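You operate a simulated robot arm through the tools that you are given. There is no shell and no other tool. Be economical: measure what you need, move in short steps, check, and stop when the job is done.

Carry out the task below with a simulated robot arm. There is one attempt and no reset: what you move stays moved.

Task
Take the black pipe coupling from the filter stand under the drain spout and leave it on the yellow card. Then turn the curve dial to 2. Then close the small flap. Then shut the door. Then take the white filter pad that says "medium" and put it on the top of the service cart. Then take the black short pipe and leave it on the side bench before the controller. Then put the yellow pad in the yellow drip tray. Then open the meter lid. Keep to this order. Set down upright: black pipe coupling.

The check looks at the end state, three seconds after you hand in, the way a careful person would. Anything else that was tipped, shoved, dropped, spilled or broken makes it a failure. A push-on lid holds only when it is set on centred and level and pressed home; a screw cap is set on level and turned clockwise until tight.

Robot
A 7-joint arm with a fingered hand on a trunk, on a base that drives. Base frame: it is fixed to the floor where the robot stands at the start and does not move with it; the origin is under the middle of the robot, x ahead of it, y to its left, z up; the surface under the hand at the start is at about z = 0.8. Readings come in m, rad, newtons and seconds.
With the tool pointing down near the work surface it reaches from about 0.18 to 0.82 m from the robot's upright axis, wherever it stands. Its first joint turns from -1.204 to 3.002 rad. Places, roughly: black pipe coupling (6x6x7 cm) [0.5, 0.1, 0.8]; black short pipe (9x4x4 cm) [-0.9, 3.6, 0.8]; curve dial [0.6, -0.9, 0.9]; door [0.5, 1.7, 1]; meter lid [-5.2, 3.6, 1.1]; side bench before the controller (34x20 cm) [0.4, -0.84, 0.8]; small flap [0.5, -1, 1.1]; top of the service cart [-2.7, 2.3, 0.8]; white filter pad [0.75, 2.5, 0.5]; yellow card [0.5, 0.25, 0.75]; yellow drip tray (31x20x13 cm) [-2.6, 2.3, 0.2]; yellow pad (10x7x4 cm) [-3.5, 0.5, 0.6]. Payload 3.4 kg.
The TCP is the grasp point between the finger pads, 0.039 m short of the fingertips. In the tool frame z runs along the fingers and y along their closing line. Largest opening 0.18 m; the body of the gripper starts 0.111 m behind the TCP. The gripper is a hand of 3 fingers: y runs from the thumb to the fingers, the wrist lies at [0, 0, -0.262] in the tool frame, and closing takes about 1.5 s.
Orientation is that of the tool frame in the base frame, as a unit quaternion [x, y, z, w]. With the fingers straight down and closing along the base's y, the tool's x points along the base's -x, its y along +y and its z along -z.

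Tools
- The arm moves only by the tool drive_tool. Its argument "motion" is a list of rows, each a list of 3 entries, a list of its own where there are three numbers: the finger opening in m, from 0 to 0.18, then the shift along the tool's x, y, z in m, then the turn, a rotation vector about the tool's x, y, z in rad. In form: [[jaw, [dx, dy, dz], [ax, ay, az]], ...]. A call has 1 to 20 rows; each row is the pose to reach, as a shift and turn from the pose commanded when the call began, along the tool's axes at that moment. Rows are played at 5 a second. More than 0.05 m and 0.15 rad between two rows, or a gripper value outside its range, and nothing of the call is played. A pose out of reach is approached as far as the arm can. The call stops where the force on the tool passes 40 N (or 10 N more than at its start, if that is more) or the arm is blocked; 0.2 s more then pass. The fingers move at their own pace (about 0.072 m/s each) and stop on an object; they squeeze with about 27 N. The grip force told is the motor's: it shows also when the fingers shut on nothing. Time passes only in rows, and 0.2 s behind the last, so rows that repeat a pose let the fingers close. The reply holds the time, the measured pose of the TCP, the force on the tool along the base axes, the opening and the grip force, in the units named above and with some noise, with the torque about the TCP (base axes, N m) and any sound that the robot's microphone picked up, and new pictures: "views" is both (left out), scene, wrist or none.
- Cameras (640 x 400 px; columns grow to the right, rows downward): "scene" is now at [0.2565, -0.0566, 1.6328]; the picture's right is [-0.84, -0.54, -0.00], its down [-0.50, 0.78, -0.37] and it looks along [0.20, -0.32, -0.93] (base axes); focal length 243 px, centre (320, 200). "wrist" rides on the gripper at [0.063, -0.036, -0.128] in the tool frame; the picture's right is [0.50, 0.87, 0.00], its down [-0.75, 0.44, -0.49] and it looks along [-0.43, 0.25, 0.87] (tool axes); focal length 226 px, centre (320, 200). There is no depth. A picture from a camera that has moved, and an enlarged one, comes with that camera's place and axes in the base frame and with its lens.
- slide_trunk(by): slides the trunk up (or, below 0, down) by that many m; the arm and the scene camera ride with it, the base frame stays. It gives what a move gives, with no picture.
- roll_base(legs): drives the robot by 1 to 6 legs, each [ahead, left, turn to the left] in m, m and rad, along the robot's own axes; the way and the turn of a leg run together, so that a leg with both is an arc; at most 1.5 m and 3.142 rad a leg. The arm and the cameras ride along, it lands a little off, and it stops where it bumps. It gives what a move gives, and a new picture of the scene camera.
- hand_shape(shape): the hand has 3 fingers and takes this shape, open, in about a second: jaw (thumb against the fingers, like two jaws); tri (thumb and two fingers); tip (a fingertip pinch); poke (one finger out to press); point (the index stretched); flat (the hand flat); cup (the hand cupped); fist (a fist). The gripper value then closes the fingers along that shape, each until it touches; the sizes above hold for jaw. It gives what a move gives, with no picture.
- head_to(pan, tilt): turns the head with the scene camera to pan (to the left, within 2.496 rad either way) and tilt (down, from -0.506 to 1.204), counted from straight ahead of the robot. It gives what a move gives, and a new picture of the scene camera.
- close_up(camera, box): a new picture of the part [left, top, right, bottom] of that camera's present view, enlarged. The clock stands still meanwhile.
- hand_in(): hands the job in; it is judged then, once.

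Work in short steps. Places have to be worked out from the pictures, the camera data and where the tool is seen: move nearer, look again, correct. Check each grasp and each placing, and mend what went wrong. You have 186 turns and 260 pictures in all, those below and enlarged ones among them. Open the gripper and draw the arm clear of the work before you hand the job in, unless the task says otherwise; then end with one line.

The tools are called after "Call:" by a JSON object that holds its "fn" and its "kwargs". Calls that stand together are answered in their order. drive_tool: Moves the arm, as the interface text tells. Its arguments: {"type":"object","properties":{"motion":{"type":"array","items":{"type":"array"}},"views":{"type":"string","enum":["both","scene","wrist","none"]}},"required":["motion"]} The other tools are called the same way: slide_trunk (by) slides the trunk up or down; hand_shape (shape) gives the hand a shape; roll_base (legs) drives the base; head_to (pan, tilt) turns the head that bears the scene camera; close_up (camera, box) takes an enlarged picture of a part of a camera's view; hand_in () hands the job in.

At the start:

```text
clock: 0.0
position: [0.3413, -0.4761, 1.2426]
orientation: [0.0, 1.0, -0.001, -0.001]
ft_force: [-0.5, -0.4, -0.1]
ft_torque: [-0.01, 0.02, -0.02]
opening: 0.18
finger_force: 0.1
shape: jaw
trunk travel left (down, up): [-0.144, 0.399]
robot x, y, heading: [-0.0017, 0.0012, 0.002]
head pan, tilt: [-1.005, 1.182]
```

scene: 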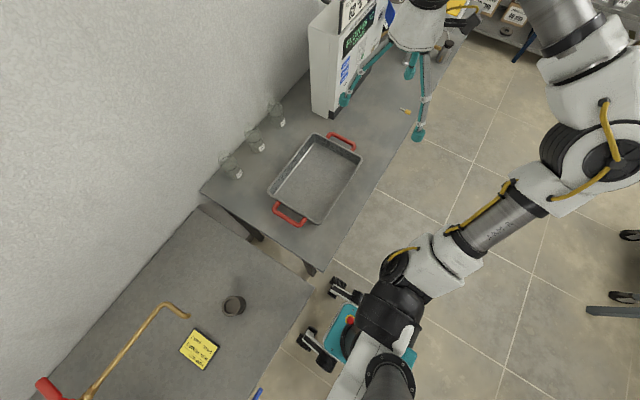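
wrist: 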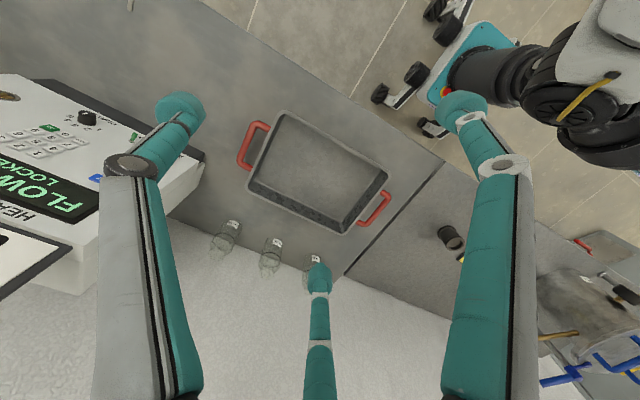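

I'll look straight at the coupling and card region to get a better view before moving.

Call:
{"fn": "head_to", "kwargs": {"pan": 0.2, "tilt": 0.95}}

```text
clock: 1.4
position: [0.3387, -0.4712, 1.2449]
orientation: [0.0, 1.0, -0.001, -0.001]
ft_force: [-0.2, -1.0, 0.3]
ft_torque: [-0.02, -0.01, -0.01]
opening: 0.18
finger_force: 0.1
shape: jaw
trunk travel left (down, up): [-0.144, 0.399]
robot x, y, heading: [0.0004, -0.0018, 0.001]
head pan, tilt: [0.201, 0.949]
camera scene: at [0.297, 0.0063, 1.6481], right [0.2, -0.98, -0.01], down [-0.8, -0.16, -0.58], along [0.57, 0.12, -0.81], focal length 243 px, centre (320, 200)
```

scene: 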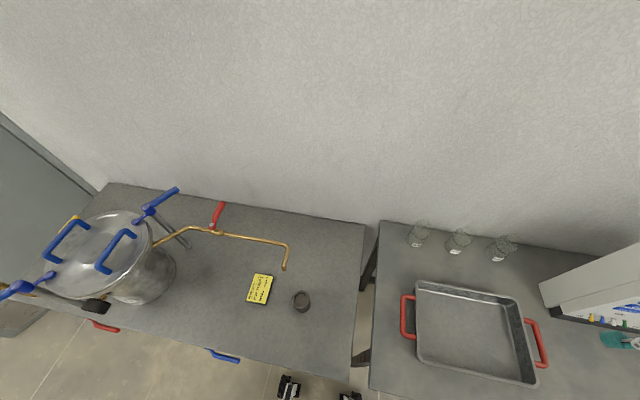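

Call:
{"fn": "close_up", "kwargs": {"camera": "scene", "box": [210, 220, 370, 320]}}

```text
4.00 times, centred on (290, 270) of scene
camera zoom: at [0.297, 0.0063, 1.6481], right [0.2, -0.98, -0.01], down [-0.8, -0.16, -0.58], along [0.57, 0.12, -0.81], focal length 973 px, centre (440, -80)
```

zoom: 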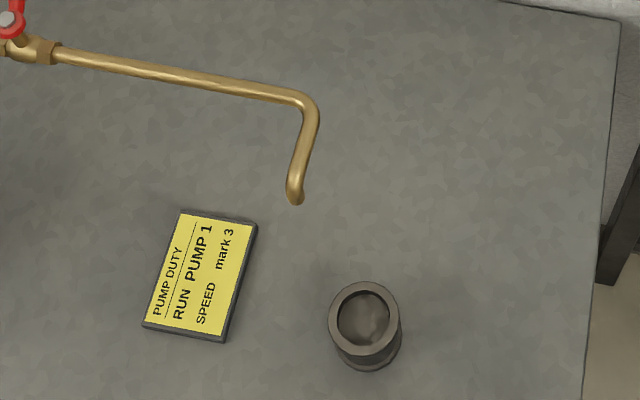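

The coupling stands at about (0.475, 0.11), with the spout tip just behind it. I'll swing the hand over to the robot's side of it, tilted forward, so it stays clear of the spout, and look with the wrist camera.

Call:
{"fn": "drive_tool", "kwargs": {"motion": [[0.18, [0.004, 0.04, 0.01], [0, -0.05, 0]], [0.18, [0.008, 0.08, 0.02], [0, -0.1, 0]], [0.18, [0.012, 0.12, 0.03], [0, -0.15, 0]], [0.18, [0.016, 0.16, 0.04], [0, -0.2, 0]], [0.18, [0.02, 0.2, 0.05], [0, -0.25, 0]], [0.18, [0.024, 0.24, 0.06], [0, -0.3, 0]], [0.18, [0.03, 0.28, 0.07], [0, -0.35, 0]], [0.18, [0.036, 0.32, 0.08], [0, -0.4, 0]], [0.18, [0.042, 0.36, 0.09], [0, -0.45, 0]], [0.18, [0.048, 0.4, 0.1], [0, -0.5, 0]], [0.18, [0.054, 0.44, 0.11], [0, -0.55, 0]], [0.18, [0.06, 0.48, 0.12], [0, -0.6, 0]], [0.18, [0.06, 0.52, 0.135], [0, -0.65, 0]], [0.18, [0.06, 0.56, 0.15], [0, -0.7, 0]], [0.18, [0.06, 0.58, 0.16], [0, -0.7, 0]]]}}

```text
clock: 4.8
position: [0.2828, -0.0491, 1.1419]
orientation: [0.028, 0.94, 0.054, 0.334]
ft_force: [0.0, 0.2, 0.0]
ft_torque: [0.01, -0.01, -0.06]
opening: 0.1801
finger_force: 0.1
shape: jaw
out of reach, approached as far as the arm can: row 12, 13, 14, 15
trunk travel left (down, up): [-0.144, 0.399]
robot x, y, heading: [0.0009, -0.0024, -0.003]
head pan, tilt: [0.201, 0.949]
stopped in row 15: the arm was blocked; the commanded pose is now the measured one
camera scene: at [0.297, 0.0071, 1.6481], right [0.2, -0.98, 0.0], down [-0.8, -0.16, -0.58], along [0.57, 0.12, -0.81], focal length 243 px, centre (320, 200)
camera wrist: at [0.1548, -0.0892, 1.1973], right [-0.37, 0.9, -0.21], down [0.28, 0.32, 0.9], along [0.89, 0.28, -0.37], focal length 226 px, centre (320, 200)
```

scene: 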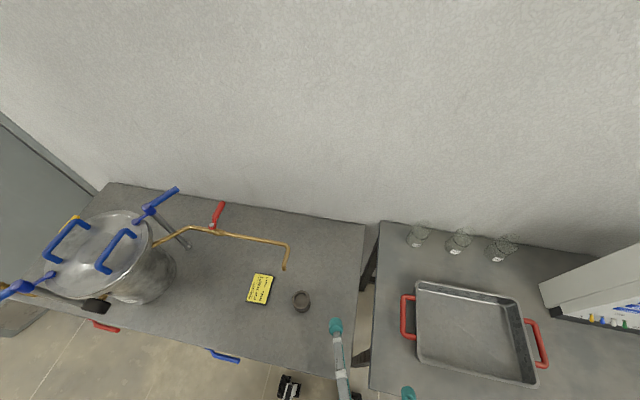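
wrist: 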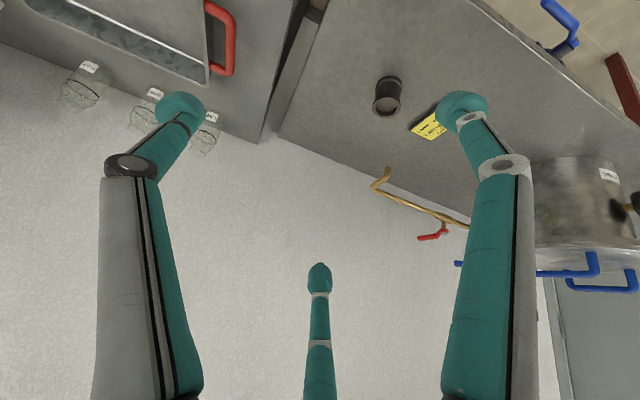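

The stereo from both cameras puts the spout tip near (0.53, 0.17, 0.92), so a forward-tilted hand clears it. I'll line up 10–15 cm back from the coupling, levelling the jaw.

Call:
{"fn": "drive_tool", "kwargs": {"motion": [[0.18, [0.008, 0.02, 0.032], [0.012, -0.003, -0.013]], [0.18, [0.017, 0.039, 0.063], [0.023, -0.005, -0.026]], [0.18, [0.025, 0.058, 0.095], [0.035, -0.008, -0.039]], [0.16, [0.034, 0.078, 0.127], [0.047, -0.01, -0.052]], [0.14, [0.042, 0.098, 0.159], [0.059, -0.013, -0.064]], [0.12, [0.05, 0.117, 0.19], [0.07, -0.015, -0.077]], [0.11, [0.059, 0.1365, 0.222], [0.082, -0.018, -0.09]], [0.11, [0.059, 0.1365, 0.222], [0.082, -0.018, -0.09]]]}}

```text
clock: 6.6
position: [0.3704, -0.0627, 1.062]
orientation: [-0.003, 0.939, -0.002, 0.345]
ft_force: [-0.1, 0.3, 0.2]
ft_torque: [0.0, -0.02, -0.02]
opening: 0.1106
finger_force: 0.0
shape: jaw
out of reach, approached as far as the arm can: row 1, 2, 3, 4, 5, 6, 7, 8
trunk travel left (down, up): [-0.144, 0.399]
robot x, y, heading: [0.0001, -0.0005, -0.001]
head pan, tilt: [0.201, 0.949]
camera scene: at [0.2968, 0.0078, 1.6483], right [0.2, -0.98, 0.0], down [-0.8, -0.16, -0.58], along [0.57, 0.12, -0.81], focal length 243 px, centre (320, 200)
camera wrist: at [0.2406, -0.0984, 1.1192], right [-0.39, 0.86, -0.33], down [0.25, 0.44, 0.86], along [0.89, 0.25, -0.39], focal length 226 px, centre (320, 200)
```

scene: 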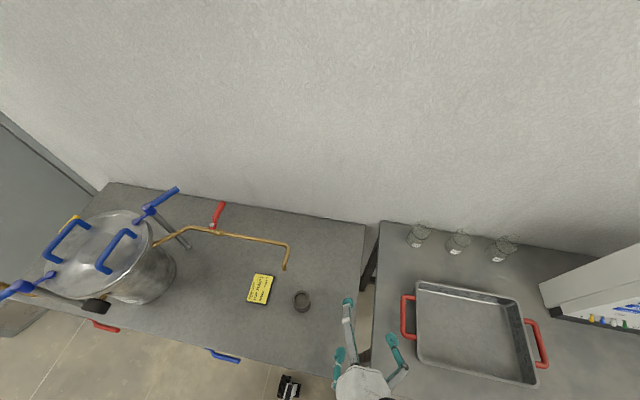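
wrist: 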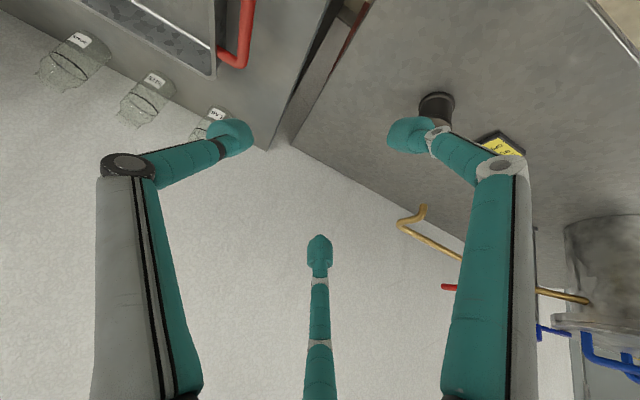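

The hand is too close to the robot's axis here, so I'll back the base off 0.2 m to work with more room.

Call:
{"fn": "roll_base", "kwargs": {"legs": [[-0.2, 0, 0]]}}

```text
clock: 8.2
position: [0.1686, -0.0612, 1.0616]
orientation: [-0.005, 0.938, 0.0, 0.346]
ft_force: [-0.4, -0.3, -0.3]
ft_torque: [-0.03, 0.01, -0.02]
opening: 0.1104
finger_force: 0.1
shape: jaw
trunk travel left (down, up): [-0.144, 0.399]
robot x, y, heading: [-0.2019, -0.0007, 0.002]
head pan, tilt: [0.201, 0.949]
camera scene: at [0.0962, 0.0075, 1.6483], right [0.2, -0.98, 0.0], down [-0.8, -0.16, -0.58], along [0.57, 0.12, -0.81], focal length 243 px, centre (320, 200)
```

scene: 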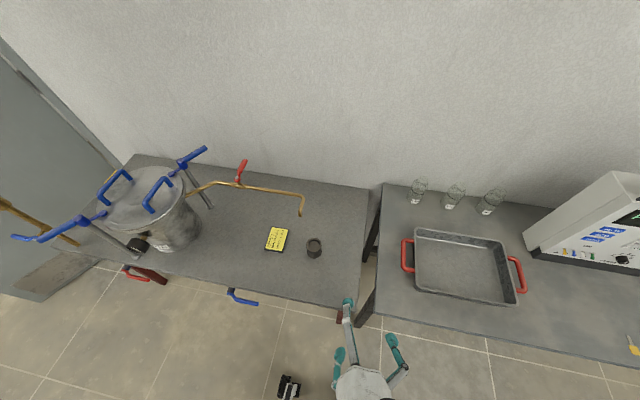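

Call:
{"fn": "drive_tool", "kwargs": {"motion": [[0.11, [-0.009, 0.021, 0.03], [0, 0, 0]], [0.11, [-0.018, 0.043, 0.061], [0, 0, 0]], [0.11, [-0.027, 0.064, 0.091], [0, 0, 0]], [0.11, [-0.036, 0.086, 0.122], [0, 0, 0]], [0.11, [-0.045, 0.107, 0.152], [0, 0, 0]], [0.11, [-0.054, 0.128, 0.182], [0, 0, 0]], [0.11, [-0.062, 0.15, 0.213], [0, 0, 0]], [0.11, [-0.071, 0.171, 0.243], [0, 0, 0]]]}}

```text
clock: 10.0
position: [0.4007, -0.0318, 0.9405]
orientation: [-0.006, 0.939, -0.001, 0.345]
ft_force: [0.8, -0.1, -4.0]
ft_torque: [-0.01, -0.28, 0.01]
opening: 0.1102
finger_force: 0.1
shape: jaw
out of reach, approached as far as the arm can: row 1, 2, 3, 4, 5, 6, 7, 8
trunk travel left (down, up): [-0.144, 0.399]
robot x, y, heading: [-0.2038, -0.0004, 0.002]
head pan, tilt: [0.201, 0.949]
camera scene: at [0.109, 0.0097, 1.6447], right [0.2, -0.98, -0.01], down [-0.8, -0.16, -0.58], along [0.56, 0.12, -0.82], focal length 243 px, centre (320, 200)
camera wrist: at [0.272, -0.067, 0.9973], right [-0.39, 0.86, -0.33], down [0.25, 0.44, 0.86], along [0.89, 0.25, -0.39], focal length 226 px, centre (320, 200)
```

scene: 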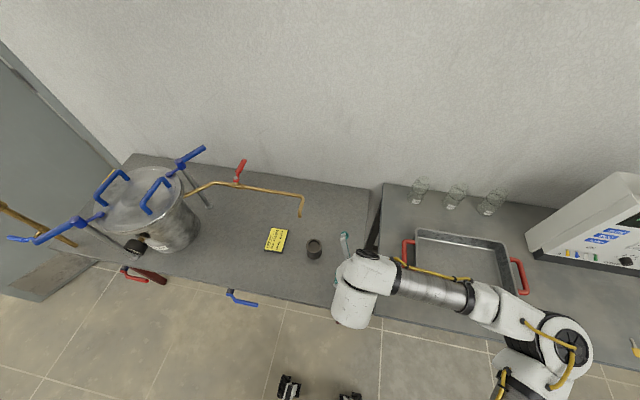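
wrist: 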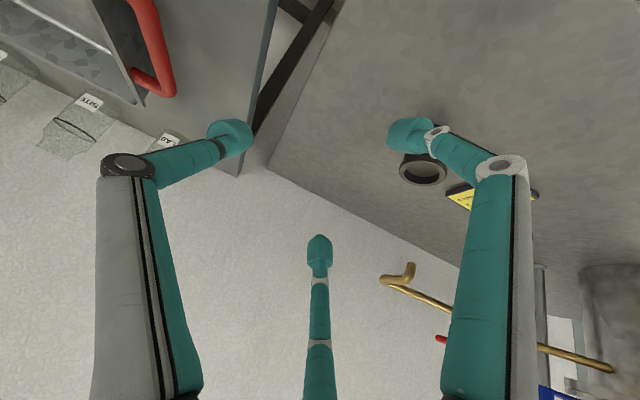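

The arm seems wrist-limited in this tilted pose. I'll raise a little, straighten the hand to vertical, and then try moving left.

Call:
{"fn": "drive_tool", "kwargs": {"motion": [[0.11, [-0.01, 0, -0.012], [0, 0.1, 0]], [0.11, [-0.02, 0, -0.024], [0, 0.2, 0]], [0.11, [-0.03, 0, -0.036], [0, 0.3, 0]], [0.11, [-0.04, 0, -0.048], [0, 0.4, 0]], [0.11, [-0.05, 0, -0.061], [0, 0.5, 0]], [0.11, [-0.06, 0, -0.073], [0, 0.6, 0]], [0.11, [-0.06, 0, -0.073], [0, 0.7, 0]], [0.11, [-0.06, 0.04, -0.073], [0, 0.7, 0]], [0.11, [-0.06, 0.08, -0.073], [0, 0.7, 0]], [0.11, [-0.06, 0.12, -0.073], [0, 0.7, 0]]]}}

```text
clock: 12.2
position: [0.3445, -0.0777, 1.0343]
orientation: [-0.004, 1.0, -0.002, 0.003]
ft_force: [0.2, -0.5, 0.5]
ft_torque: [-0.01, -0.02, -0.03]
opening: 0.1103
finger_force: 0.1
shape: jaw
out of reach, approached as far as the arm can: row 2, 3, 4, 5, 6, 7, 8, 9, 10
trunk travel left (down, up): [-0.144, 0.399]
robot x, y, heading: [-0.2012, -0.0029, 0.001]
head pan, tilt: [0.201, 0.949]
camera scene: at [0.1001, 0.0089, 1.6477], right [0.2, -0.98, 0.0], down [-0.8, -0.16, -0.58], along [0.57, 0.12, -0.82], focal length 243 px, centre (320, 200)
camera wrist: at [0.2829, -0.1131, 1.1626], right [-0.51, 0.86, -0.01], down [0.75, 0.44, 0.49], along [0.43, 0.24, -0.87], focal length 226 px, centre (320, 200)
```

scene: 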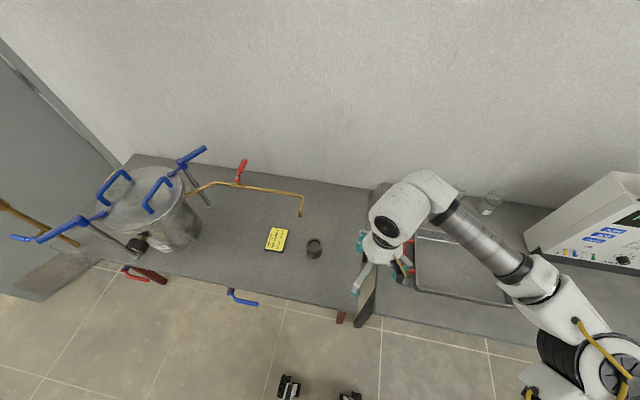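
wrist: 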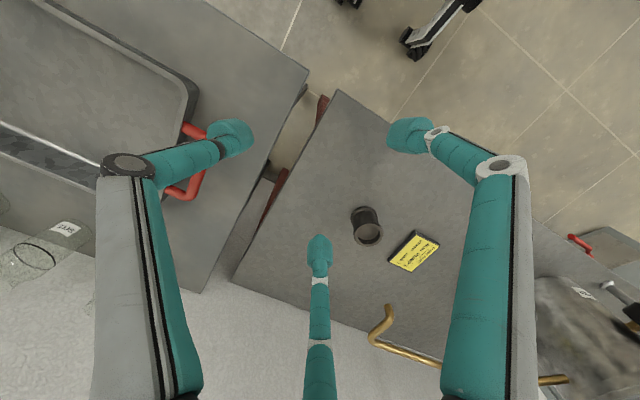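

Still pinned in y, which looks like a wrist-roll limit. I'll let the hand yaw left about 45° while moving left, which suits the round coupling and keeps the palm away from the spout.

Call:
{"fn": "drive_tool", "kwargs": {"motion": [[0.11, [0, 0, 0], [0, 0, -0.13]], [0.11, [0, 0, 0], [0, 0, -0.26]], [0.11, [0, 0.02, 0], [0, 0, -0.39]], [0.11, [0, 0.04, 0], [0, 0, -0.52]], [0.11, [0, 0.06, 0], [0, 0, -0.65]], [0.11, [0, 0.08, 0], [0, 0, -0.785]], [0.11, [0, 0.1, 0], [0, 0, -0.785]], [0.11, [0, 0.1, 0], [0, 0, -0.785]]]}}

```text
clock: 14.0
position: [0.3266, -0.0643, 1.024]
orientation: [-0.387, 0.922, -0.004, 0.002]
ft_force: [-0.4, 0.2, -0.4]
ft_torque: [0.0, 0.02, 0.0]
opening: 0.11
finger_force: 0.0
shape: jaw
out of reach, approached as far as the arm can: row 3, 4, 5, 6, 7, 8
trunk travel left (down, up): [-0.144, 0.399]
robot x, y, heading: [-0.2013, -0.0015, -0.002]
head pan, tilt: [0.201, 0.949]
camera scene: at [0.1008, 0.0091, 1.6475], right [0.2, -0.98, 0.0], down [-0.8, -0.16, -0.58], along [0.57, 0.12, -0.82], focal length 243 px, centre (320, 200)
camera wrist: at [0.3088, -0.1342, 1.152], right [-0.97, 0.25, -0.01], down [0.22, 0.84, 0.49], along [0.13, 0.47, -0.87], focal length 226 px, centre (320, 200)
```

scene: 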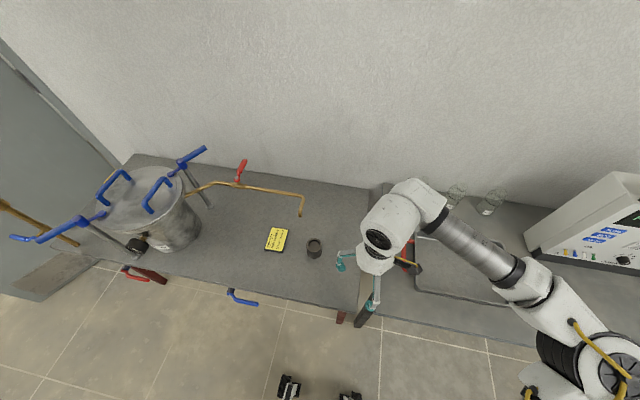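
wrist: 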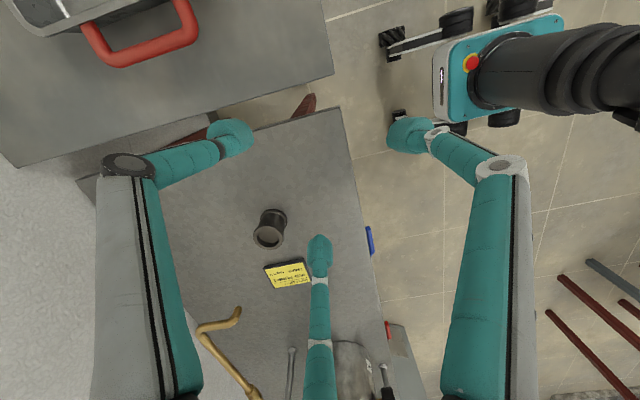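

Yaw is free but leftward motion isn't, so the shoulder seems to be at its left stop: the arm works on the robot's right. I'll turn the base left 0.8 rad so the coupling lies ahead-right.

Call:
{"fn": "roll_base", "kwargs": {"legs": [[0, 0, 0.8]]}}

Call:
{"fn": "head_to", "kwargs": {"pan": -0.7, "tilt": 0.95}}

```text
clock: 16.5
position: [0.2127, 0.3341, 1.0233]
orientation: [0.715, -0.699, 0.003, -0.005]
ft_force: [-0.1, 0.3, 0.1]
ft_torque: [-0.03, -0.01, 0.02]
opening: 0.1101
finger_force: 0.0
shape: jaw
trunk travel left (down, up): [-0.144, 0.399]
robot x, y, heading: [-0.1994, -0.0021, 0.804]
head pan, tilt: [0.201, 0.949]
camera scene: at [0.0029, 0.2228, 1.6475], right [0.84, -0.54, 0.0], down [-0.44, -0.69, -0.58], along [0.31, 0.49, -0.82], focal length 243 px, centre (320, 200)
```

scene: 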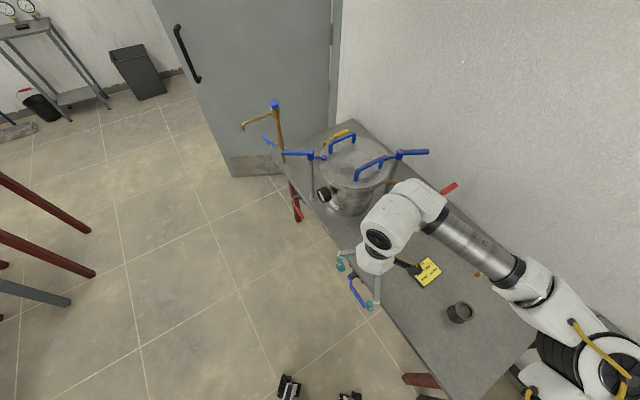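

```text
clock: 17.7
position: [0.2084, 0.3329, 1.0252]
orientation: [0.716, -0.699, 0.004, -0.006]
ft_force: [-0.3, 0.4, 0.6]
ft_torque: [0.04, 0.0, 0.0]
opening: 0.1102
finger_force: 0.1
shape: jaw
trunk travel left (down, up): [-0.144, 0.399]
robot x, y, heading: [-0.1987, -0.0031, 0.799]
head pan, tilt: [-0.7, 0.949]
camera scene: at [0.0358, 0.1692, 1.6474], right [0.1, -0.99, 0.0], down [-0.81, -0.08, -0.58], along [0.57, 0.06, -0.82], focal length 243 px, centre (320, 200)
```

scene: 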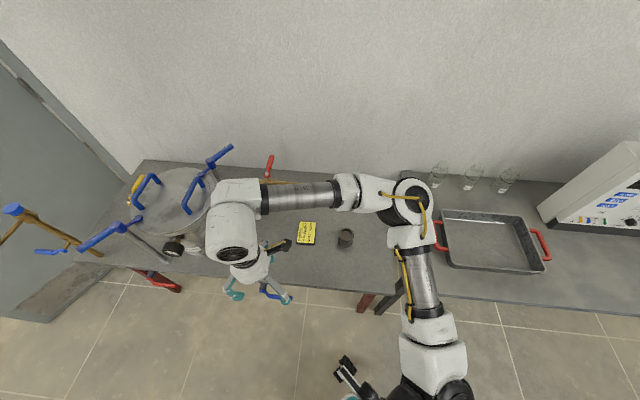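

The hand is at (0.21, 0.33). I'll bring it right (−y) to y≈0.03 while tilting it so that the palm leans away from the spout, then go forward beside the coupling.

Call:
{"fn": "drive_tool", "kwargs": {"motion": [[0.11, [0.043, 0, 0], [0, -0.07, 0]], [0.11, [0.086, 0, 0], [0, -0.14, 0]], [0.11, [0.13, 0, 0], [0, -0.21, 0]], [0.11, [0.173, 0, 0], [0, -0.28, 0]], [0.11, [0.216, 0, 0], [0, -0.35, 0]], [0.11, [0.26, 0, 0], [0, -0.42, 0]], [0.11, [0.303, 0, 0], [0, -0.49, 0]], [0.11, [0.303, -0.045, 0.01], [0, -0.49, 0]], [0.11, [0.303, -0.09, 0.02], [0, -0.49, 0]], [0.11, [0.303, -0.134, 0.03], [0, -0.49, 0]], [0.11, [0.303, -0.18, 0.04], [0, -0.49, 0]], [0.11, [0.303, -0.224, 0.05], [0, -0.49, 0]], [0.11, [0.303, -0.262, 0.07], [0, -0.49, 0]]]}}

```text
clock: 20.5
position: [0.4796, 0.0347, 0.9598]
orientation: [0.695, -0.677, -0.17, -0.175]
ft_force: [0.4, -0.2, 0.4]
ft_torque: [-0.02, 0.03, -0.01]
opening: 0.11
finger_force: 0.1
shape: jaw
trunk travel left (down, up): [-0.144, 0.399]
robot x, y, heading: [-0.197, 0.0015, 0.803]
head pan, tilt: [-0.7, 0.949]
camera scene: at [0.0392, 0.1635, 1.6474], right [0.1, -0.99, 0.0], down [-0.81, -0.08, -0.58], along [0.57, 0.06, -0.82], focal length 243 px, centre (320, 200)
camera wrist: at [0.5192, -0.0792, 1.0416], right [-0.85, -0.46, -0.25], down [-0.46, 0.42, 0.78], along [-0.26, 0.78, -0.57], focal length 226 px, centre (320, 200)
```

scene: 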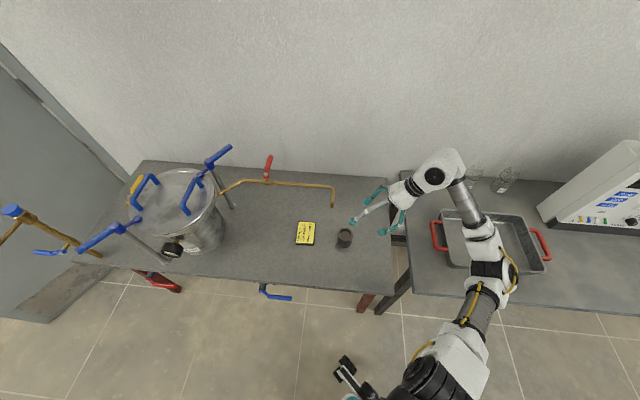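
wrist: 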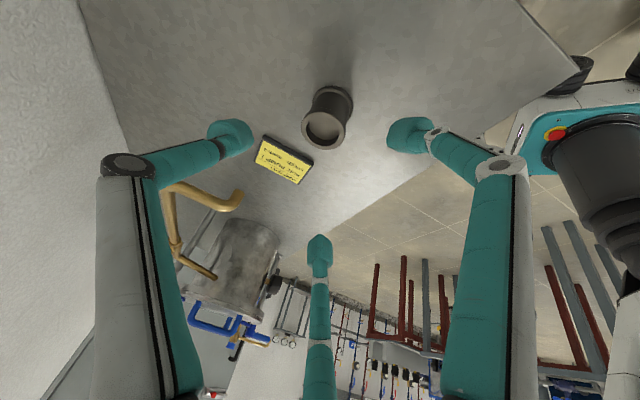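

Call:
{"fn": "close_up", "kwargs": {"camera": "scene", "box": [320, 160, 480, 260]}}

```text
4.00 times, centred on (400, 210) of scene
camera zoom: at [0.0392, 0.1635, 1.6474], right [0.1, -0.99, 0.0], down [-0.81, -0.08, -0.58], along [0.57, 0.06, -0.82], focal length 973 px, centre (0, 160)
```

zoom: 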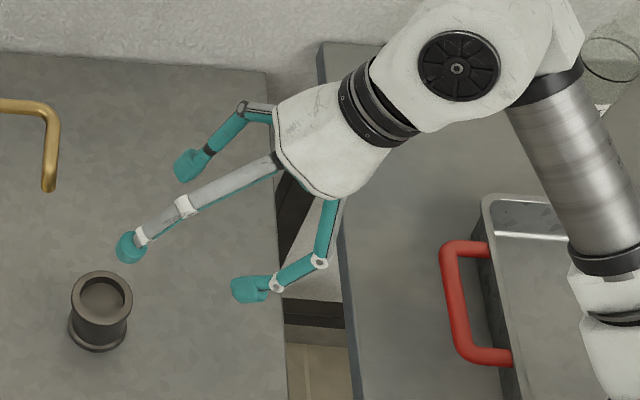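

The third finger sticks out between the jaw fingers; I'll close partly in the air to see how the fingers move before grasping.

Call:
{"fn": "drive_tool", "kwargs": {"motion": [[0.06, [0, 0, 0], [0, 0, 0]], [0.05, [0, 0, 0], [0, 0, 0]], [0.05, [0, 0, 0], [0, 0, 0]], [0.05, [0, 0, 0], [0, 0, 0]]]}}

Call:
{"fn": "close_up", "kwargs": {"camera": "scene", "box": [320, 160, 480, 260]}}

```text
clock: 21.5
position: [0.4777, 0.037, 0.9593]
orientation: [0.695, -0.677, -0.169, -0.174]
ft_force: [-0.2, 0.0, 0.2]
ft_torque: [0.01, 0.03, -0.02]
opening: 0.0504
finger_force: 0.1
shape: jaw
trunk travel left (down, up): [-0.144, 0.399]
robot x, y, heading: [-0.2022, -0.0005, 0.806]
head pan, tilt: [-0.7, 0.949]
camera scene: at [0.0378, 0.1639, 1.6476], right [0.1, -0.99, 0.0], down [-0.81, -0.08, -0.58], along [0.57, 0.06, -0.82], focal length 243 px, centre (320, 200)
camera wrist: at [0.5177, -0.0786, 1.0426], right [-0.85, -0.46, -0.25], down [-0.46, 0.42, 0.78], along [-0.26, 0.78, -0.57], focal length 226 px, centre (320, 200)
```

scene: 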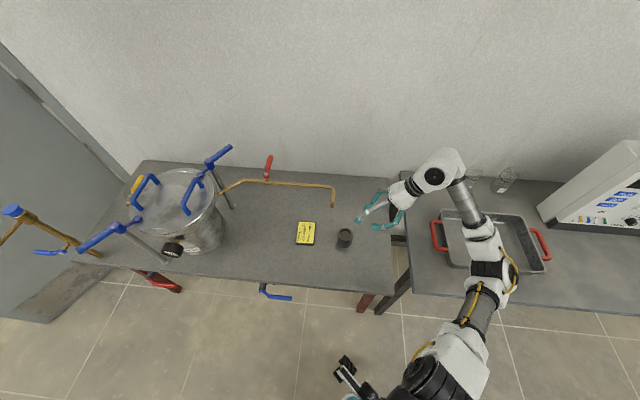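
wrist: 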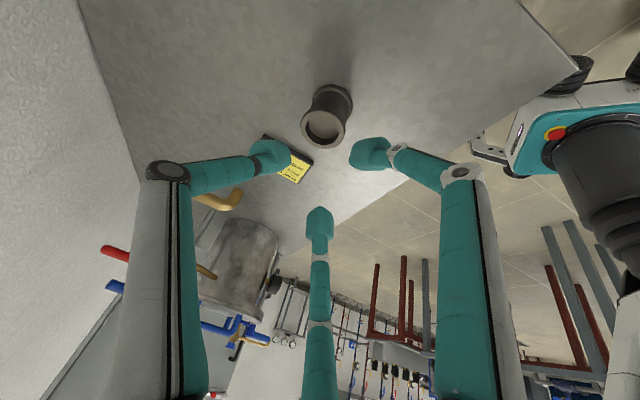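

```text
4.00 times, centred on (400, 210) of scene
camera zoom: at [0.0378, 0.1639, 1.6476], right [0.1, -0.99, 0.0], down [-0.81, -0.08, -0.58], along [0.57, 0.06, -0.82], focal length 973 px, centre (0, 160)
```

zoom: 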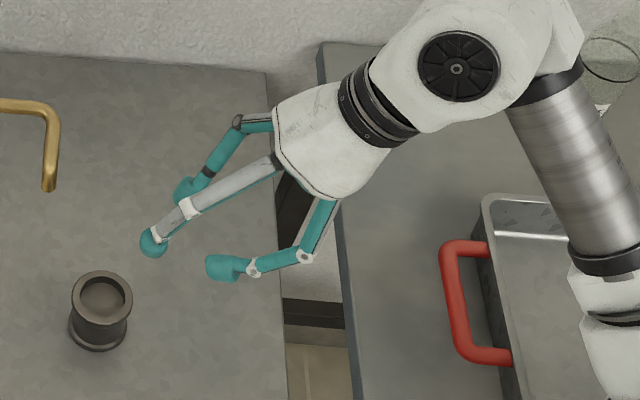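

The hand has three fingers at 120°, so I'll approach from nearly above, leaning slightly away from the spout with the spout between two fingers. First the pre-grasp pose, about 12 cm short of the coupling at (0.467, 0.112).

Call:
{"fn": "drive_tool", "kwargs": {"motion": [[0.12, [-0.007, 0.013, 0.019], [0.077, 0.077, -0.019]], [0.12, [-0.014, 0.025, 0.038], [0.154, 0.155, -0.039]], [0.12, [-0.0212, 0.038, 0.0577], [0.231, 0.232, -0.058]], [0.12, [-0.0212, 0.038, 0.0577], [0.231, 0.232, -0.058]]]}}

Call:
{"fn": "close_up", "kwargs": {"camera": "scene", "box": [280, 160, 440, 260]}}

```text
clock: 22.5
position: [0.4397, 0.0801, 0.9172]
orientation: [0.704, -0.687, -0.005, -0.179]
ft_force: [0.9, 0.9, -1.3]
ft_torque: [0.01, -0.01, 0.03]
opening: 0.1196
finger_force: 0.0
shape: jaw
trunk travel left (down, up): [-0.144, 0.399]
robot x, y, heading: [-0.2001, -0.0002, 0.802]
head pan, tilt: [-0.7, 0.949]
camera scene: at [0.0367, 0.1654, 1.6476], right [0.1, -0.99, 0.0], down [-0.81, -0.08, -0.58], along [0.57, 0.06, -0.82], focal length 243 px, centre (320, 200)
camera wrist: at [0.4489, -0.013, 1.0306], right [-0.81, -0.48, -0.34], down [-0.58, 0.61, 0.54], along [-0.05, 0.64, -0.77], focal length 226 px, centre (320, 200)
```

scene: 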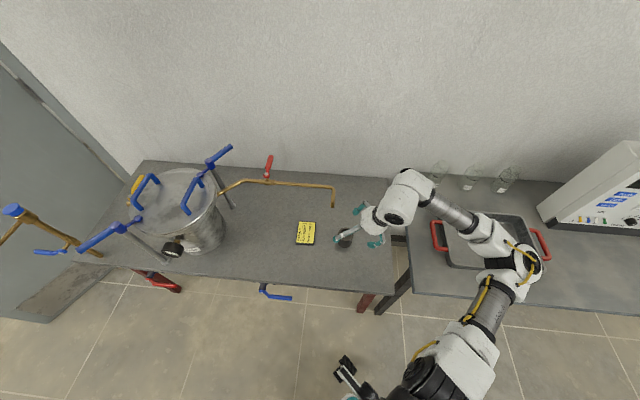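
wrist: 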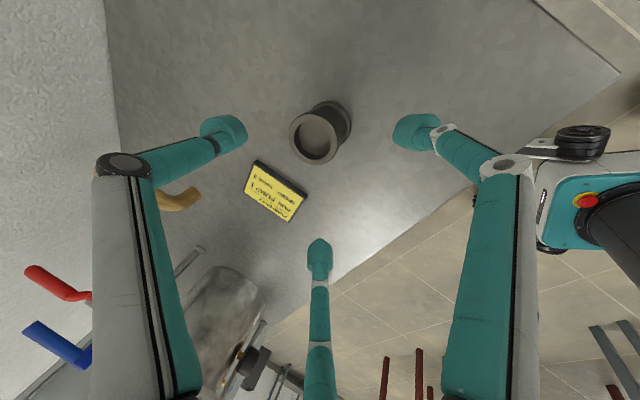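

```text
4.00 times, centred on (360, 210) of scene
camera zoom: at [0.0367, 0.1654, 1.6476], right [0.1, -0.99, 0.0], down [-0.81, -0.08, -0.58], along [0.57, 0.06, -0.82], focal length 973 px, centre (160, 160)
```

zoom: 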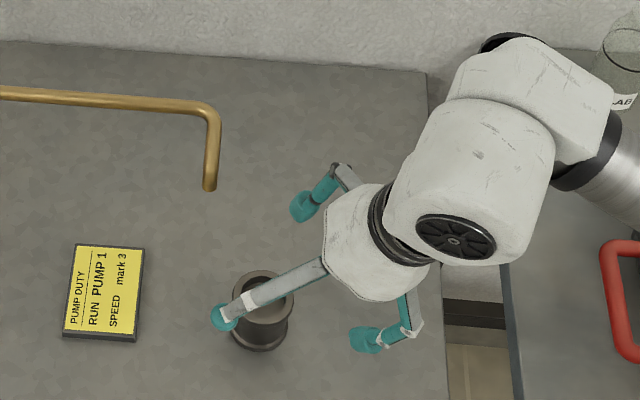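

Alignment looks right; advancing along the fingers about 11 cm with a slightly wider opening.

Call:
{"fn": "drive_tool", "kwargs": {"motion": [[0.13, [0, 0, 0.03], [0, 0, 0]], [0.13, [0, 0, 0.06], [0, 0, 0]], [0.13, [0, 0, 0.085], [0, 0, 0]], [0.13, [0, 0, 0.1], [0, 0, 0]], [0.13, [0, 0, 0.112], [0, 0, 0]]]}}

Call:
{"fn": "close_up", "kwargs": {"camera": "scene", "box": [280, 160, 440, 260]}}

```text
clock: 23.7
position: [0.4652, 0.1088, 0.8124]
orientation: [0.704, -0.687, -0.004, -0.178]
ft_force: [0.1, -0.1, 0.7]
ft_torque: [0.01, 0.02, 0.0]
opening: 0.1296
finger_force: 0.0
shape: jaw
trunk travel left (down, up): [-0.144, 0.399]
robot x, y, heading: [-0.1974, 0.0013, 0.807]
head pan, tilt: [-0.7, 0.949]
camera scene: at [0.0374, 0.1649, 1.6475], right [0.1, -0.99, 0.0], down [-0.81, -0.08, -0.58], along [0.57, 0.06, -0.82], focal length 243 px, centre (320, 200)
camera wrist: at [0.476, 0.0156, 0.9253], right [-0.81, -0.48, -0.34], down [-0.58, 0.61, 0.54], along [-0.05, 0.64, -0.77], focal length 226 px, centre (320, 200)
```

scene: 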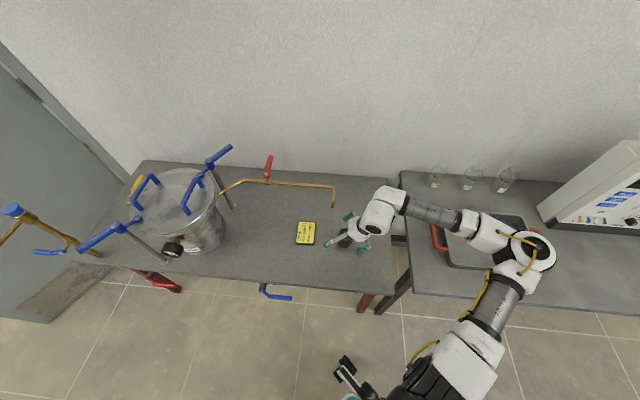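
wrist: 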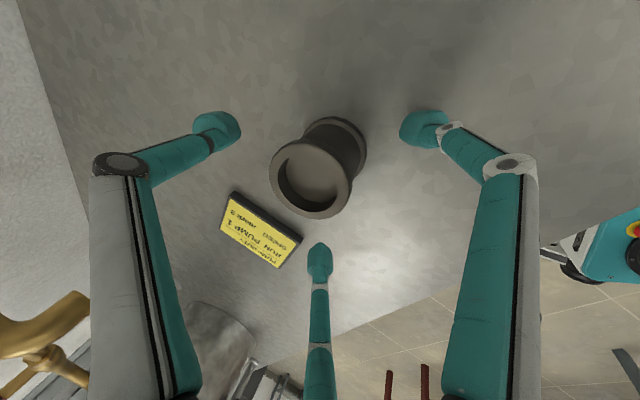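

```text
4.00 times, centred on (360, 210) of scene
camera zoom: at [0.0374, 0.1649, 1.6475], right [0.1, -0.99, 0.0], down [-0.81, -0.08, -0.58], along [0.57, 0.06, -0.82], focal length 973 px, centre (160, 160)
```

zoom: 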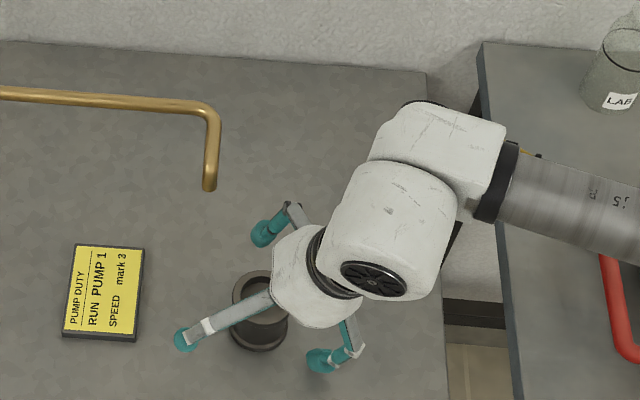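

The coupling sits between the three fingers. I'll go 1 cm deeper and close.

Call:
{"fn": "drive_tool", "kwargs": {"motion": [[0.13, [0, 0, 0.012], [0, 0, 0]], [0.1, [0, 0, 0.012], [0, 0, 0]], [0.07, [0, 0, 0.012], [0, 0, 0]], [0.05, [0, 0, 0.012], [0, 0, 0]], [0.03, [0, 0, 0.012], [0, 0, 0]], [0.03, [0, 0, 0.012], [0, 0, 0]], [0.03, [0, 0, 0.012], [0, 0, 0]], [0.03, [0, 0, 0.012], [0, 0, 0]]]}}

Call:
{"fn": "close_up", "kwargs": {"camera": "scene", "box": [280, 160, 440, 260]}}

```text
clock: 25.5
position: [0.4686, 0.1132, 0.8003]
orientation: [0.704, -0.687, -0.004, -0.179]
ft_force: [-2.0, 1.1, -0.3]
ft_torque: [-0.04, 0.11, -0.03]
opening: 0.0542
finger_force: 26.5
shape: jaw
trunk travel left (down, up): [-0.144, 0.399]
robot x, y, heading: [-0.1973, 0.0029, 0.801]
head pan, tilt: [-0.7, 0.949]
camera scene: at [0.0371, 0.165, 1.6476], right [0.1, -0.99, 0.0], down [-0.81, -0.08, -0.58], along [0.57, 0.06, -0.82], focal length 243 px, centre (320, 200)
camera wrist: at [0.4788, 0.0191, 0.9137], right [-0.81, -0.48, -0.34], down [-0.58, 0.6, 0.54], along [-0.05, 0.64, -0.77], focal length 226 px, centre (320, 200)
```

scene: 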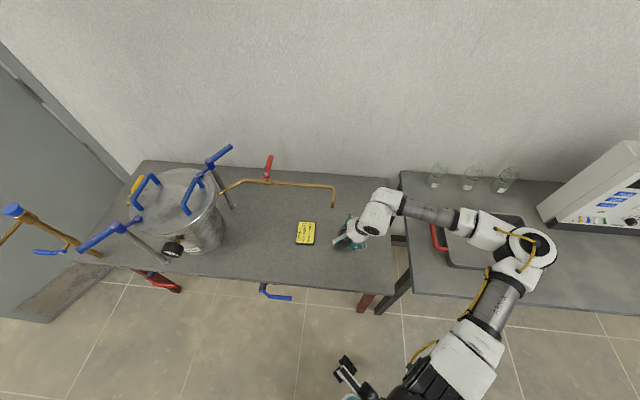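
wrist: 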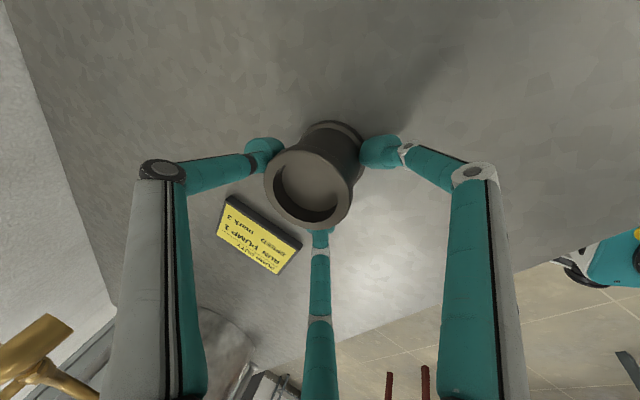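

```text
4.00 times, centred on (360, 210) of scene
camera zoom: at [0.0371, 0.165, 1.6476], right [0.1, -0.99, 0.0], down [-0.81, -0.08, -0.58], along [0.57, 0.06, -0.82], focal length 973 px, centre (160, 160)
```

zoom: 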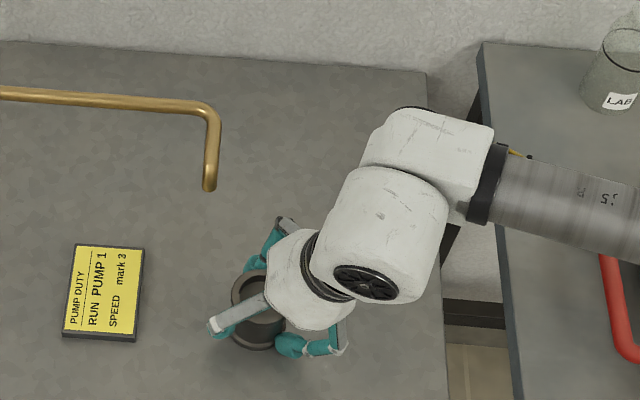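

Grip is firm (26.5 N at 5.4 cm) and the coupling is upright. I'll retreat along the tool, pull back from the spout and yaw clockwise so that the hand leans straight back towards the robot for the placing on the card (centre ≈ (0.488, 0.272)).

Call:
{"fn": "drive_tool", "kwargs": {"motion": [[0.03, [0, 0, -0.035], [0, 0, 0]], [0.03, [0, 0, -0.07], [0, 0, 0]], [0.03, [-0.001, 0.027, -0.077], [0.034, 0.034, 0.128]], [0.03, [-0.002, 0.054, -0.083], [0.069, 0.067, 0.256]], [0.03, [-0.0027, 0.0807, -0.09], [0.103, 0.101, 0.383]], [0.03, [-0.0027, 0.0807, -0.09], [0.137, 0.135, 0.511]], [0.03, [-0.0027, 0.0807, -0.09], [0.172, 0.168, 0.64]], [0.03, [-0.0027, 0.0807, -0.09], [0.206, 0.202, 0.767]]]}}

```text
clock: 27.3
position: [0.3684, 0.0933, 0.8666]
orientation: [-0.371, 0.912, -0.068, 0.165]
ft_force: [0.4, -0.9, -5.2]
ft_torque: [0.03, 0.03, -0.03]
opening: 0.0539
finger_force: 26.8
shape: jaw
trunk travel left (down, up): [-0.144, 0.399]
robot x, y, heading: [-0.2019, 0.0009, 0.803]
head pan, tilt: [-0.7, 0.949]
camera scene: at [0.0369, 0.1667, 1.6474], right [0.1, -0.99, 0.0], down [-0.81, -0.08, -0.58], along [0.57, 0.06, -0.82], focal length 243 px, centre (320, 200)
camera wrist: at [0.3075, 0.0235, 0.9798], right [-0.9, 0.27, -0.34], down [0.05, 0.84, 0.54], along [0.43, 0.47, -0.77], focal length 226 px, centre (320, 200)
```

scene: 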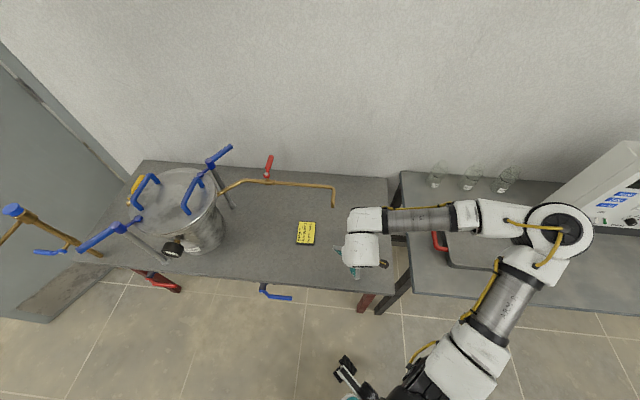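
wrist: 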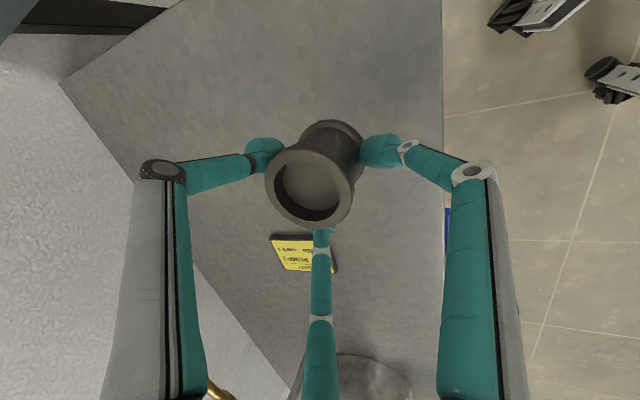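

Call:
{"fn": "drive_tool", "kwargs": {"motion": [[0.03, [-0.025, 0.0255, 0], [0, 0, 0]], [0.03, [-0.05, 0.051, 0], [0, 0, 0]], [0.03, [-0.075, 0.0765, 0], [0, 0, 0]], [0.03, [-0.1, 0.102, 0], [0, 0, 0]], [0.03, [-0.1244, 0.1274, 0], [0, 0, 0]], [0.03, [-0.149, 0.1034, 0.013], [0, 0, 0]]]}}

Call:
{"fn": "close_up", "kwargs": {"camera": "scene", "box": [240, 150, 400, 250]}}

```text
clock: 28.7
position: [0.4077, 0.2727, 0.8647]
orientation: [-0.372, 0.911, -0.066, 0.165]
ft_force: [0.0, 0.3, -4.3]
ft_torque: [0.05, 0.03, -0.01]
opening: 0.0534
finger_force: 27.7
shape: jaw
trunk travel left (down, up): [-0.144, 0.399]
robot x, y, heading: [-0.1979, -0.002, 0.802]
head pan, tilt: [-0.7, 0.949]
camera scene: at [0.0382, 0.167, 1.6473], right [0.1, -0.99, 0.0], down [-0.81, -0.08, -0.58], along [0.57, 0.06, -0.82], focal length 243 px, centre (320, 200)
camera wrist: at [0.3463, 0.202, 0.9772], right [-0.9, 0.27, -0.34], down [0.05, 0.84, 0.55], along [0.43, 0.48, -0.77], focal length 226 px, centre (320, 200)
```

scene: 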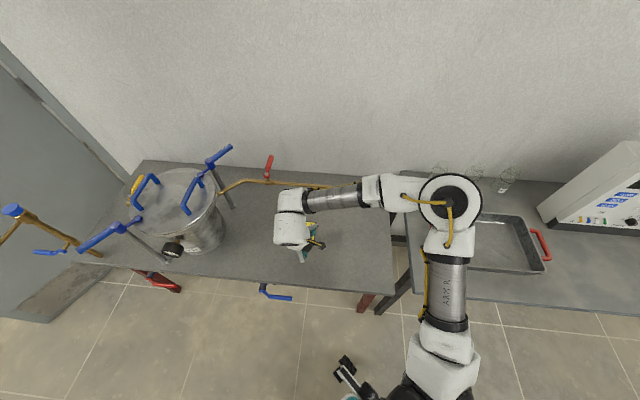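
wrist: 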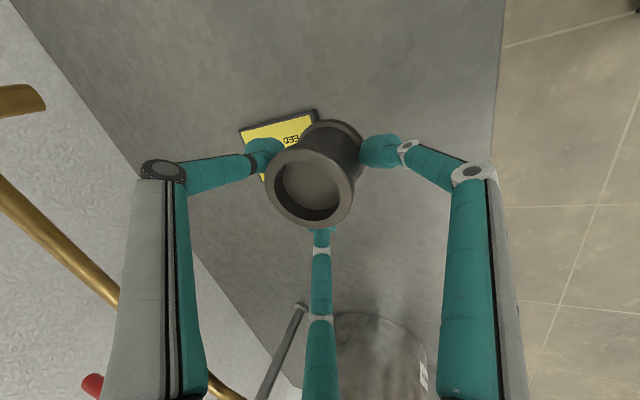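

```text
4.00 times, centred on (320, 200) of scene
camera zoom: at [0.0382, 0.167, 1.6473], right [0.1, -0.99, 0.0], down [-0.81, -0.08, -0.58], along [0.57, 0.06, -0.82], focal length 973 px, centre (320, 200)
```

zoom: 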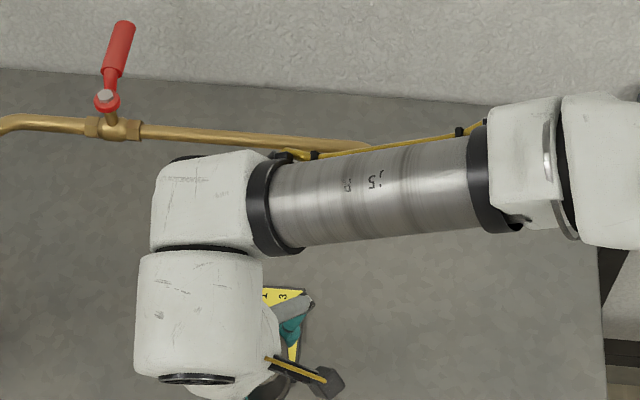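

The pipe lies at z≈0.94 and x≈0.58, so there's clearance. The card spans x 0.438–0.54 and is centred near y 0.273; moving 8 cm forward over it and lowering 4.5 cm.

Call:
{"fn": "drive_tool", "kwargs": {"motion": [[0.03, [-0.0265, -0.026, 0.014], [0, 0, 0]], [0.03, [-0.053, -0.0517, 0.0278], [0, 0, 0]], [0.03, [-0.0475, -0.0462, 0.0484], [0, 0, 0]], [0.03, [-0.0417, -0.0406, 0.07], [0, 0, 0]], [0.03, [-0.0417, -0.0406, 0.07], [0, 0, 0]]]}}

Call:
{"fn": "close_up", "kwargs": {"camera": "wrist", "box": [200, 80, 440, 230]}}

```text
clock: 29.9
position: [0.4844, 0.2721, 0.8199]
orientation: [-0.372, 0.911, -0.067, 0.166]
ft_force: [0.4, -0.9, -4.7]
ft_torque: [0.02, 0.05, -0.01]
opening: 0.0535
finger_force: 26.6
shape: jaw
trunk travel left (down, up): [-0.144, 0.399]
robot x, y, heading: [-0.2005, -0.0001, 0.803]
head pan, tilt: [-0.7, 0.949]
camera scene: at [0.0377, 0.168, 1.6473], right [0.1, -0.99, 0.0], down [-0.81, -0.08, -0.58], along [0.57, 0.06, -0.82], focal length 243 px, centre (320, 200)
camera wrist: at [0.4235, 0.2022, 0.9331], right [-0.9, 0.27, -0.34], down [0.04, 0.84, 0.54], along [0.43, 0.48, -0.77], focal length 226 px, centre (320, 200)
```

scene: 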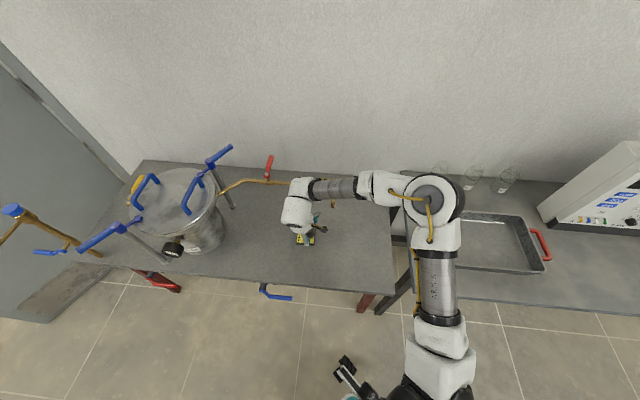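
wrist: 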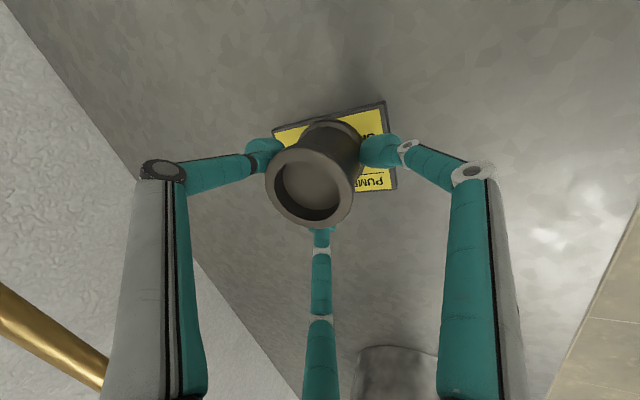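

```text
2.67 times, centred on (320, 155) of wrist
camera zoom: at [0.4235, 0.2022, 0.9331], right [-0.9, 0.27, -0.34], down [0.04, 0.84, 0.54], along [0.43, 0.48, -0.77], focal length 603 px, centre (320, 320)
```

zoom: 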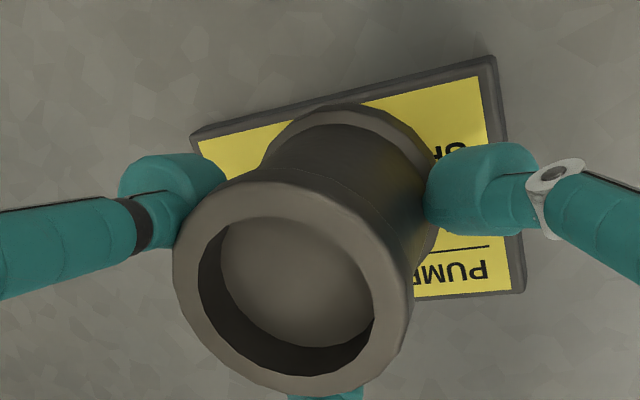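

Coupling base projects on the card's centre. Lowering gently until contact.

Call:
{"fn": "drive_tool", "kwargs": {"motion": [[0.03, [0.001, 0.001, 0.0038], [0, 0, 0]], [0.03, [0.002, 0.002, 0.0075], [0, 0, 0]], [0.03, [0.002, 0.002, 0.0075], [0, 0, 0]]], "views": "wrist"}}

```text
clock: 30.7
position: [0.4845, 0.2723, 0.8133]
orientation: [-0.372, 0.911, -0.067, 0.167]
ft_force: [1.5, 0.2, 2.8]
ft_torque: [0.0, 0.09, 0.02]
opening: 0.0537
finger_force: 26.9
shape: jaw
trunk travel left (down, up): [-0.144, 0.399]
robot x, y, heading: [-0.2005, 0.0016, 0.806]
head pan, tilt: [-0.7, 0.949]
camera wrist: at [0.4231, 0.2019, 0.9261], right [-0.9, 0.27, -0.34], down [0.04, 0.84, 0.54], along [0.43, 0.48, -0.77], focal length 226 px, centre (320, 200)
```

wrist: 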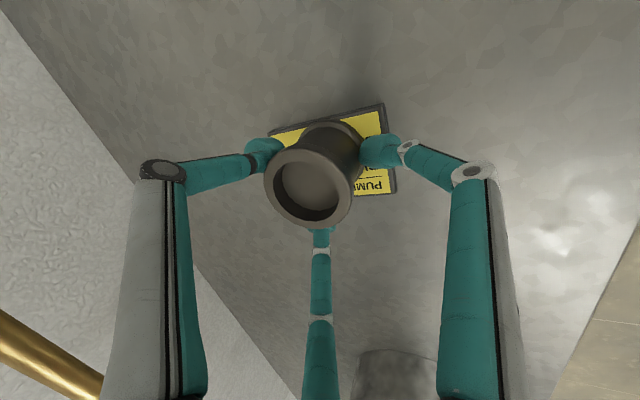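

Contact felt (load went from −4.7 to +2.8 N). Opening the fingers slowly.

Call:
{"fn": "drive_tool", "kwargs": {"motion": [[0.07, [0, 0, 0], [0, 0, 0]], [0.09, [0, 0, 0], [0, 0, 0]], [0.11, [0, 0, 0], [0, 0, 0]], [0.12, [0, 0, 0], [0, 0, 0]], [0.12, [0, 0, 0], [0, 0, 0]], [0.12, [0, 0, 0], [0, 0, 0]]], "views": "wrist"}}

```text
clock: 32.1
position: [0.4849, 0.271, 0.8124]
orientation: [-0.373, 0.911, -0.067, 0.166]
ft_force: [-0.5, 0.6, 0.0]
ft_torque: [0.0, 0.02, -0.03]
opening: 0.1197
finger_force: 0.1
shape: jaw
trunk travel left (down, up): [-0.144, 0.399]
robot x, y, heading: [-0.1989, -0.0014, 0.802]
head pan, tilt: [-0.7, 0.949]
camera wrist: at [0.4232, 0.2018, 0.9253], right [-0.9, 0.27, -0.34], down [0.04, 0.84, 0.54], along [0.43, 0.47, -0.77], focal length 226 px, centre (320, 200)
```

wrist: 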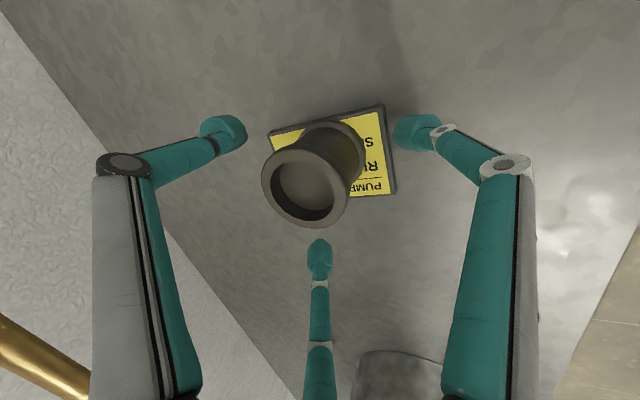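

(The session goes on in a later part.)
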